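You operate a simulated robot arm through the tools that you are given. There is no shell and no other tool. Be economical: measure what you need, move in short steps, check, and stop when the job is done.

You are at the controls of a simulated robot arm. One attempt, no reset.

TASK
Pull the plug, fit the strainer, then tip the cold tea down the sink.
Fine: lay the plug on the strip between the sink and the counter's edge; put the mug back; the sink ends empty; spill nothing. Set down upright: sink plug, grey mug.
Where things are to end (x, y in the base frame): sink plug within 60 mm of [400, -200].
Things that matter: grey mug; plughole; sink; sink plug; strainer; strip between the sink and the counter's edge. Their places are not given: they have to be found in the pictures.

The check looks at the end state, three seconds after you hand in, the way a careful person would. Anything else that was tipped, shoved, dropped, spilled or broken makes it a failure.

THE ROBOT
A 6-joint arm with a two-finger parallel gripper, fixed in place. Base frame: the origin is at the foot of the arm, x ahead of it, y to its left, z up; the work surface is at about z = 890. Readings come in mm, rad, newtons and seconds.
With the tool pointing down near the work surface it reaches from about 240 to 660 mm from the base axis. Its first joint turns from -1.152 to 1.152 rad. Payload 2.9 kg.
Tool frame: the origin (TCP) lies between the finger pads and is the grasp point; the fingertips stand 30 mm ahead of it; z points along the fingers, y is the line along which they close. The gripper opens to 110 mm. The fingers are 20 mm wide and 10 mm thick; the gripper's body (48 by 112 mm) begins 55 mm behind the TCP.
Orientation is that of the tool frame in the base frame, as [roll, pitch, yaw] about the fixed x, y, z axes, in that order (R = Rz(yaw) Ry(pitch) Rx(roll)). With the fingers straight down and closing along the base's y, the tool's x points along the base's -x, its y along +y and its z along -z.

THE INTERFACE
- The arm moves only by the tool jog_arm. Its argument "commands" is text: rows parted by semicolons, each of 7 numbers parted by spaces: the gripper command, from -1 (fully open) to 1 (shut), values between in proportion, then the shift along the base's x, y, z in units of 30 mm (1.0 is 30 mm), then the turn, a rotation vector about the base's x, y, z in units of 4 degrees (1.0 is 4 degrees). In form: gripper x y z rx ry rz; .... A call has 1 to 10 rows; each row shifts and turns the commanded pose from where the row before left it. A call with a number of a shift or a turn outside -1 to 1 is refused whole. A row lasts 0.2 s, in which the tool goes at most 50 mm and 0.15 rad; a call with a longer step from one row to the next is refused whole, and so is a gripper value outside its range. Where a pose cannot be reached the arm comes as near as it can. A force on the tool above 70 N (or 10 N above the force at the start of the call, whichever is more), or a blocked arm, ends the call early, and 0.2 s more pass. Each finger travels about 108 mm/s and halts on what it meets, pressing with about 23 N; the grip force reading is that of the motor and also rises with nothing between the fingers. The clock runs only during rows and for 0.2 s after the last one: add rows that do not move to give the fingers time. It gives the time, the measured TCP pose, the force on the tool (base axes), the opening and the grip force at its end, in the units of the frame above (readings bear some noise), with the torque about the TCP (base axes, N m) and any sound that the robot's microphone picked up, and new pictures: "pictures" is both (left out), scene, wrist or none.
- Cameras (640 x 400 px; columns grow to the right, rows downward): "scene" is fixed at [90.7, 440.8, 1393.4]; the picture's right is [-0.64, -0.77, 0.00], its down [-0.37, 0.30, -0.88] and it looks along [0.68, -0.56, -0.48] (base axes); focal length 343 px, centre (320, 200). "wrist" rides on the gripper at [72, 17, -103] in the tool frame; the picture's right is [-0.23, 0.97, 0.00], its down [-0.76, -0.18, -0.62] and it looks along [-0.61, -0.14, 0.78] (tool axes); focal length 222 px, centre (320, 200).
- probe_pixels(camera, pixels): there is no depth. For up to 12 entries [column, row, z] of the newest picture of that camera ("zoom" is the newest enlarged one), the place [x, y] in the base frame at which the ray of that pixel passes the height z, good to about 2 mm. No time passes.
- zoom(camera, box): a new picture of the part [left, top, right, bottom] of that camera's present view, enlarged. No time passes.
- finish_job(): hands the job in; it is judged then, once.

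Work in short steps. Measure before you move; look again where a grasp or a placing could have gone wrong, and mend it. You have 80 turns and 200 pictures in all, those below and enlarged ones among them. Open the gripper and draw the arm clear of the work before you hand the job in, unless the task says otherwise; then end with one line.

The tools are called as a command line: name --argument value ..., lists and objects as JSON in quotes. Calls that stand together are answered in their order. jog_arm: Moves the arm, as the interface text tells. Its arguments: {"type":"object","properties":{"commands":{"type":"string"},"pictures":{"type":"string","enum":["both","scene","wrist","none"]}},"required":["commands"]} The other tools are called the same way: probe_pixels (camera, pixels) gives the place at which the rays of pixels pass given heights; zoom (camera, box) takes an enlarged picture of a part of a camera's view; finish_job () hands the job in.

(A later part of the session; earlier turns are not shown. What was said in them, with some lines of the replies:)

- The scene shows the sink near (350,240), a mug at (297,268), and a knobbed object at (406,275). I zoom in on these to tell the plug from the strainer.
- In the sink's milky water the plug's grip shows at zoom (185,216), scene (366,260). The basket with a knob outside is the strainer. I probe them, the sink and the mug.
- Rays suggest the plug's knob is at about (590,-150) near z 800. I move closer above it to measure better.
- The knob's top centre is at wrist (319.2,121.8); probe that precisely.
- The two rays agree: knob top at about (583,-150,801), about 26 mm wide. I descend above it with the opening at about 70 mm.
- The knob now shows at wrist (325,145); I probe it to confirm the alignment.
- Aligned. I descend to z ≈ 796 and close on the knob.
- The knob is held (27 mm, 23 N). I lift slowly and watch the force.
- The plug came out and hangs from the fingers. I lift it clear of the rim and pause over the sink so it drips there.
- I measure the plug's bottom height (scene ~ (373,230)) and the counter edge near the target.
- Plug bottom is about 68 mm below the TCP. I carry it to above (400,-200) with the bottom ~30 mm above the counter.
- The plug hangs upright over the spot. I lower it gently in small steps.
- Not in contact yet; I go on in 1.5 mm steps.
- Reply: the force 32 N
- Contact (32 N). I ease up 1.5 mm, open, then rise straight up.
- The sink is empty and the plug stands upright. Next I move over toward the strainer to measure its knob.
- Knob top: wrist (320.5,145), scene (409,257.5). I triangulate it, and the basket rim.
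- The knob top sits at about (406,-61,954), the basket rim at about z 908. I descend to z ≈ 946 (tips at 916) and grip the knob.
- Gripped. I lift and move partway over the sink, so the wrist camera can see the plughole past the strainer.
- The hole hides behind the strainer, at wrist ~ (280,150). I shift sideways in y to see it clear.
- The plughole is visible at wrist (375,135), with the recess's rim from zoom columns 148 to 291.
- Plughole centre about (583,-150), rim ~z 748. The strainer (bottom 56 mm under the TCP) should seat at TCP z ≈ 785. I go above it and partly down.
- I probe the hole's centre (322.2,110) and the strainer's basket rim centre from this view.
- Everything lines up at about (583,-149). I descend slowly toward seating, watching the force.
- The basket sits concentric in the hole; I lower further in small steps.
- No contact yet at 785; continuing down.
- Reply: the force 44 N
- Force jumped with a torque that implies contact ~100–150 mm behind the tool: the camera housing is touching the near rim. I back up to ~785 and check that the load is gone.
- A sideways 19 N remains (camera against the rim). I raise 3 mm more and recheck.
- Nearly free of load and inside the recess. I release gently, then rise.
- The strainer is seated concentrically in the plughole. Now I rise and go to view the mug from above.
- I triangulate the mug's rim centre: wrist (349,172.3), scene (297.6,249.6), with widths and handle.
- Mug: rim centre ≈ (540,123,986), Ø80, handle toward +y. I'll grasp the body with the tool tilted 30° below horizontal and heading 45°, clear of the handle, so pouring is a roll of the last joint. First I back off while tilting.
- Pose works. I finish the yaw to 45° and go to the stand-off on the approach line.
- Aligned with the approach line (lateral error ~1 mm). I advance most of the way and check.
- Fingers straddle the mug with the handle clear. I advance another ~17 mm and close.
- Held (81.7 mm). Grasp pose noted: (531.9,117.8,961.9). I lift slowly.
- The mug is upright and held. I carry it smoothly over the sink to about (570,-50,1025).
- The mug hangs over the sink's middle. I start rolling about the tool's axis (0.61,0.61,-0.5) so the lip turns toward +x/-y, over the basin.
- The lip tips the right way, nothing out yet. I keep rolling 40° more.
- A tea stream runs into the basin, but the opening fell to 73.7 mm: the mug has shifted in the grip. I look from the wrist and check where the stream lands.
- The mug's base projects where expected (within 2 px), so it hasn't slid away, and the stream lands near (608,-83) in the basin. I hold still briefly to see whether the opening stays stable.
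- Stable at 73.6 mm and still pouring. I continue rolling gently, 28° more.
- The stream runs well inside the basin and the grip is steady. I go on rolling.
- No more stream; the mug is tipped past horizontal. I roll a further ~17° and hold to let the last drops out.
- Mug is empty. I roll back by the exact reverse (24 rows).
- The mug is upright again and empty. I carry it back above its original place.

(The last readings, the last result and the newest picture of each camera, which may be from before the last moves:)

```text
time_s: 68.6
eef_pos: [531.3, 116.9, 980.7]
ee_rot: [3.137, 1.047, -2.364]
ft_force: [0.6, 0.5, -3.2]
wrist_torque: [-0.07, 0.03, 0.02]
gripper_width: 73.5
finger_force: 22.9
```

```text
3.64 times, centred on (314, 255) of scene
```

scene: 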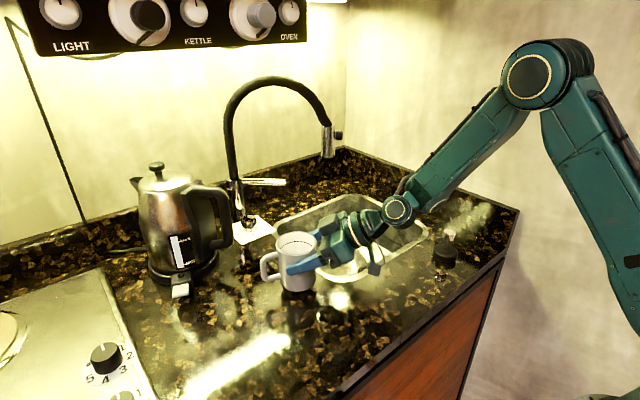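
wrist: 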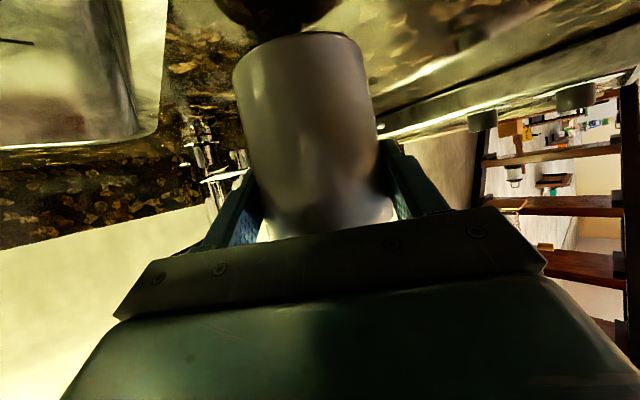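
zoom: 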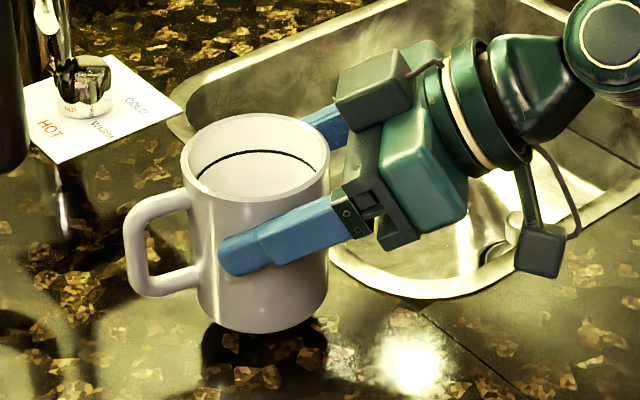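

The mug has slid slightly forward in the fingers. I probe its present position before setting it down.

probe_pixels --camera "scene" --pixels '[[296.1, 243.4, 1005], [275.6, 243.4, 1005], [316.8, 243.4, 1005], [298, 288, 908], [297.6, 249.6, 986]]'

jog_arm --commands "1 -0.1 -0.1 -0.15 0 0 0;1 -0.1 -0.1 -0.15 0 0 0;1 0 0 -0.1 0 0 0;1 0 0 0 0 0 0" --pictures "none"

zoom --camera "scene" --box '[260, 220, 356, 310]'

```text
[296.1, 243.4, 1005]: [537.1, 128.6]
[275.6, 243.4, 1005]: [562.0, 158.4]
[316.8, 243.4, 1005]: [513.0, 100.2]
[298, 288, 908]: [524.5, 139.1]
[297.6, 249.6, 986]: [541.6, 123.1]
```

```text
time_s: 69.6
eef_pos: [524.0, 112.0, 968.3]
ee_rot: [3.138, 1.048, -2.363]
ft_force: [0.8, 0.5, -3.3]
wrist_torque: [-0.09, 0.06, 0.02]
gripper_width: 73.3
finger_force: 22.8
```

```text
4.44 times, centred on (308, 265) of scene
```

zoom: 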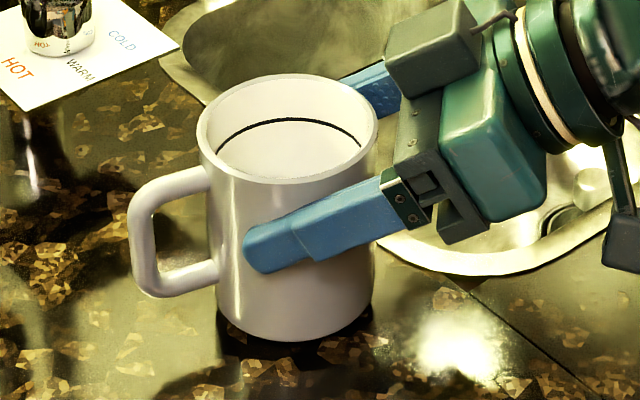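

Nearly upright, a few mm above the counter. I lower in small steps until contact.

jog_arm --commands "1 0 0 -0.07 0 0 0;1 0 0 -0.07 0 0 0;1 0 0 -0.05 0 0 0;1 0 0 0 0 0 0" --pictures "none"

```text
time_s: 70.6
eef_pos: [523.5, 111.7, 963.4]
ee_rot: [3.135, 1.047, -2.364]
ft_force: [0.2, 0.5, -1.9]
wrist_torque: [-0.06, 0.02, -0.03]
gripper_width: 73.4
finger_force: 23.2
```

jog_arm --commands "1 0 0 -0.05 0 0 0;1 0 0 -0.05 0 0 0;1 0 0 0 0 0 0" --pictures "none"

zoom --camera "scene" --box '[260, 220, 356, 310]'

```text
time_s: 71.4
eef_pos: [523.7, 111.7, 961.5]
ee_rot: [3.139, 1.051, -2.362]
ft_force: [-0.9, -2.9, 10.5]
wrist_torque: [0.28, 0.17, 0.1]
gripper_width: 73.5
finger_force: 23.0
```

```text
4.44 times, centred on (308, 265) of scene
```

zoom: 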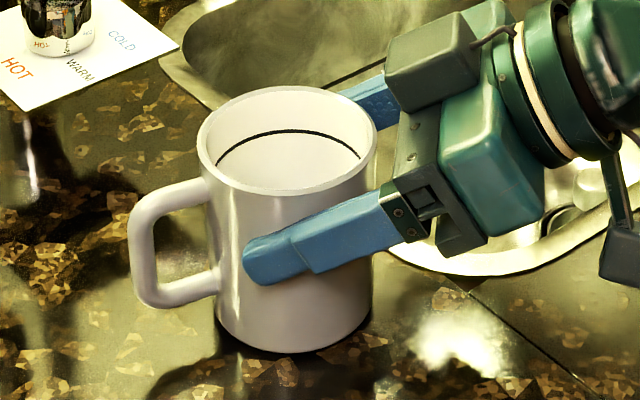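

Contact. I check the rim's position against the original.

probe_pixels --camera "scene" --pixels '[[300.6, 251.3, 986], [297.6, 249.6, 986]]'

```text
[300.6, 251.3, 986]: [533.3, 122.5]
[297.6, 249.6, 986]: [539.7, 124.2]
```

Only ~6 mm off; I nudge it into place with a small lift, lower, and release.

jog_arm --commands "1 0 0 0.12 0 0 0;1 0.2 0.06 0 0 0 0;1 0 0 -0.06 0 0 0;1 0 0 -0.05 0 0 0;1 0 0 0 0 0 0;0.1 0 0 0 0 0 0;-0.4 0 0 0 0 0 0;-1 0 0 0 0 0 0;-1 0 0 0 0 0 0;-1 0 0 0 0 0 0"

zoom --camera "scene" --box '[260, 220, 356, 310]'

```text
time_s: 73.6
eef_pos: [529.4, 113.0, 961.0]
ee_rot: [3.138, 1.049, -2.363]
ft_force: [-0.6, -0.1, 0.2]
wrist_torque: [0.01, 0.0, -0.01]
gripper_width: 110.0
finger_force: 0.0
```

scene: 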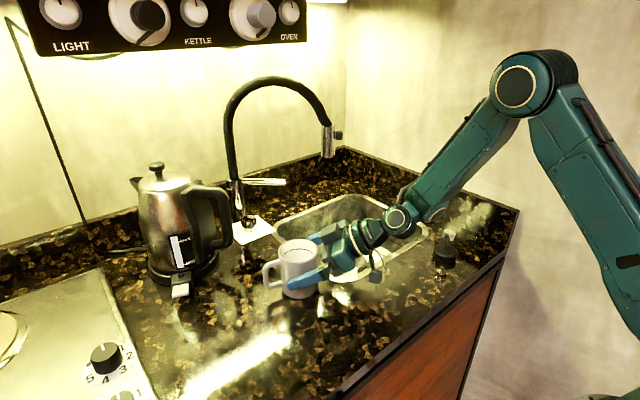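
wrist: 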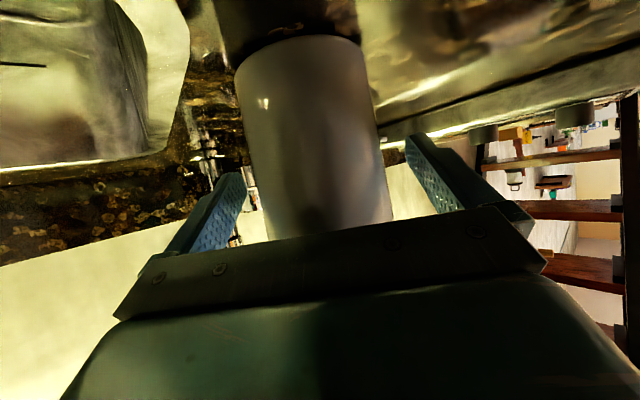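

```text
4.44 times, centred on (308, 265) of scene
```

zoom: 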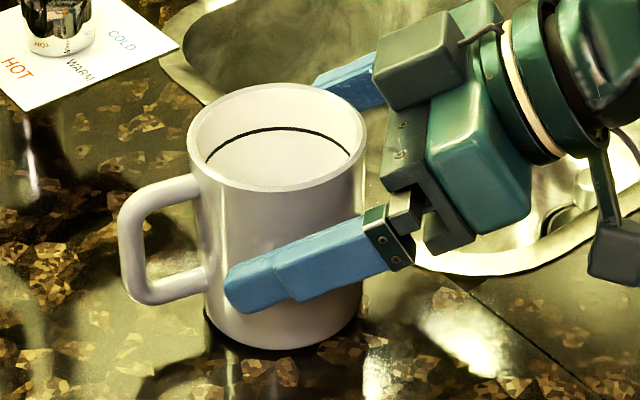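

The mug stands freed and the fingers are fully open. I withdraw along the tool axis.

jog_arm --commands "-1 -0.4 -0.4 0.33 0 0 0;-1 -0.4 -0.4 0.33 0 0 0;-1 -0.5 -0.5 0.41 0 0 0;-1 -0.5 -0.5 0.41 0 0 0;-1 -0.6 -0.6 0.5 0 0 0;-1 -0.6 -0.6 0.6 0 0 0;-1 -0.6 -0.3 0.9 0 0 0;-1 -0.6 -0.3 0.9 0 0 0;-1 -0.3 0 0.9 0 0 0;-1 0 0 0.9 0 0 0"

zoom --camera "scene" --box '[250, 180, 474, 320]'

zoom --camera "scene" --box '[250, 220, 346, 310]'

```text
time_s: 75.8
eef_pos: [395.6, 6.3, 1146.8]
ee_rot: [3.136, 1.047, -2.363]
ft_force: [1.0, -0.5, 0.1]
wrist_torque: [0.0, 0.04, -0.01]
gripper_width: 109.8
finger_force: 0.2
```

scene: 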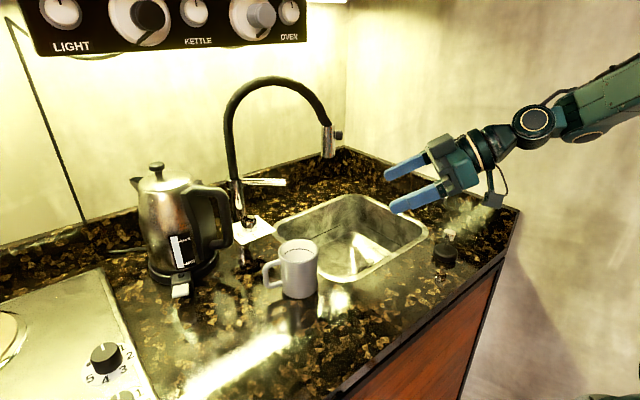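
wrist: 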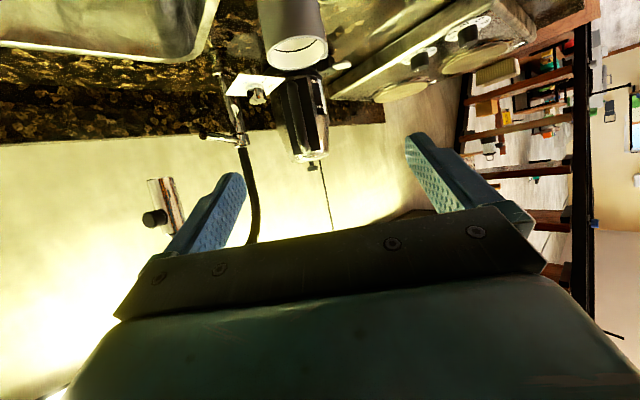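

```text
2.86 times, centred on (362, 250) of scene
```

zoom: 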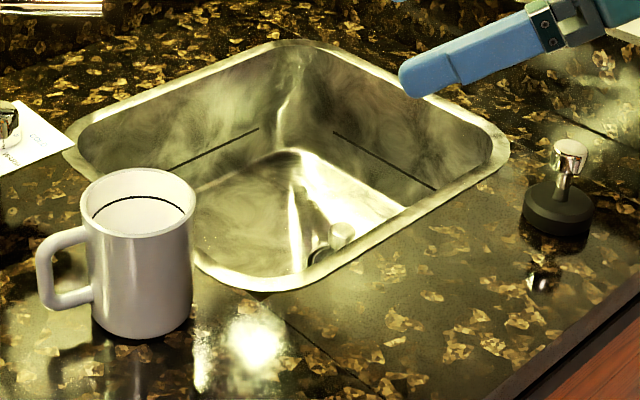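

```text
4.44 times, centred on (298, 265) of scene
```

zoom: 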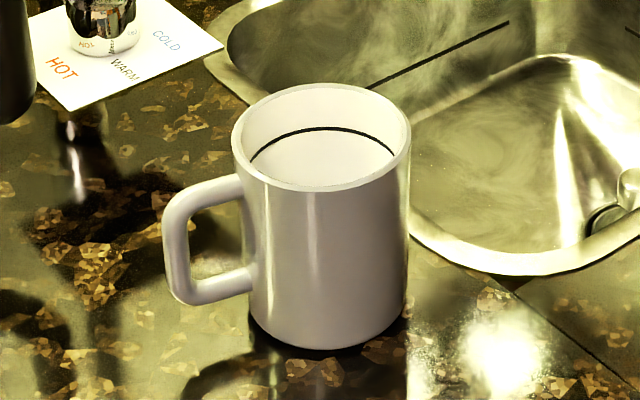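

Everything checks out: the mug is upright at its place, the plug stands on the strip, the strainer is in the plughole, the sink is empty, and the arm is clear. Handing in.

finish_job

```text
The job is handed in.
```

The plug is out and standing on the strip at about (400, -201). The strainer is in the plughole, the tea went down the sink, and the sink looks empty. The mug is back upright within a few mm of its old spot, with its handle turned slightly, and I saw no spills.
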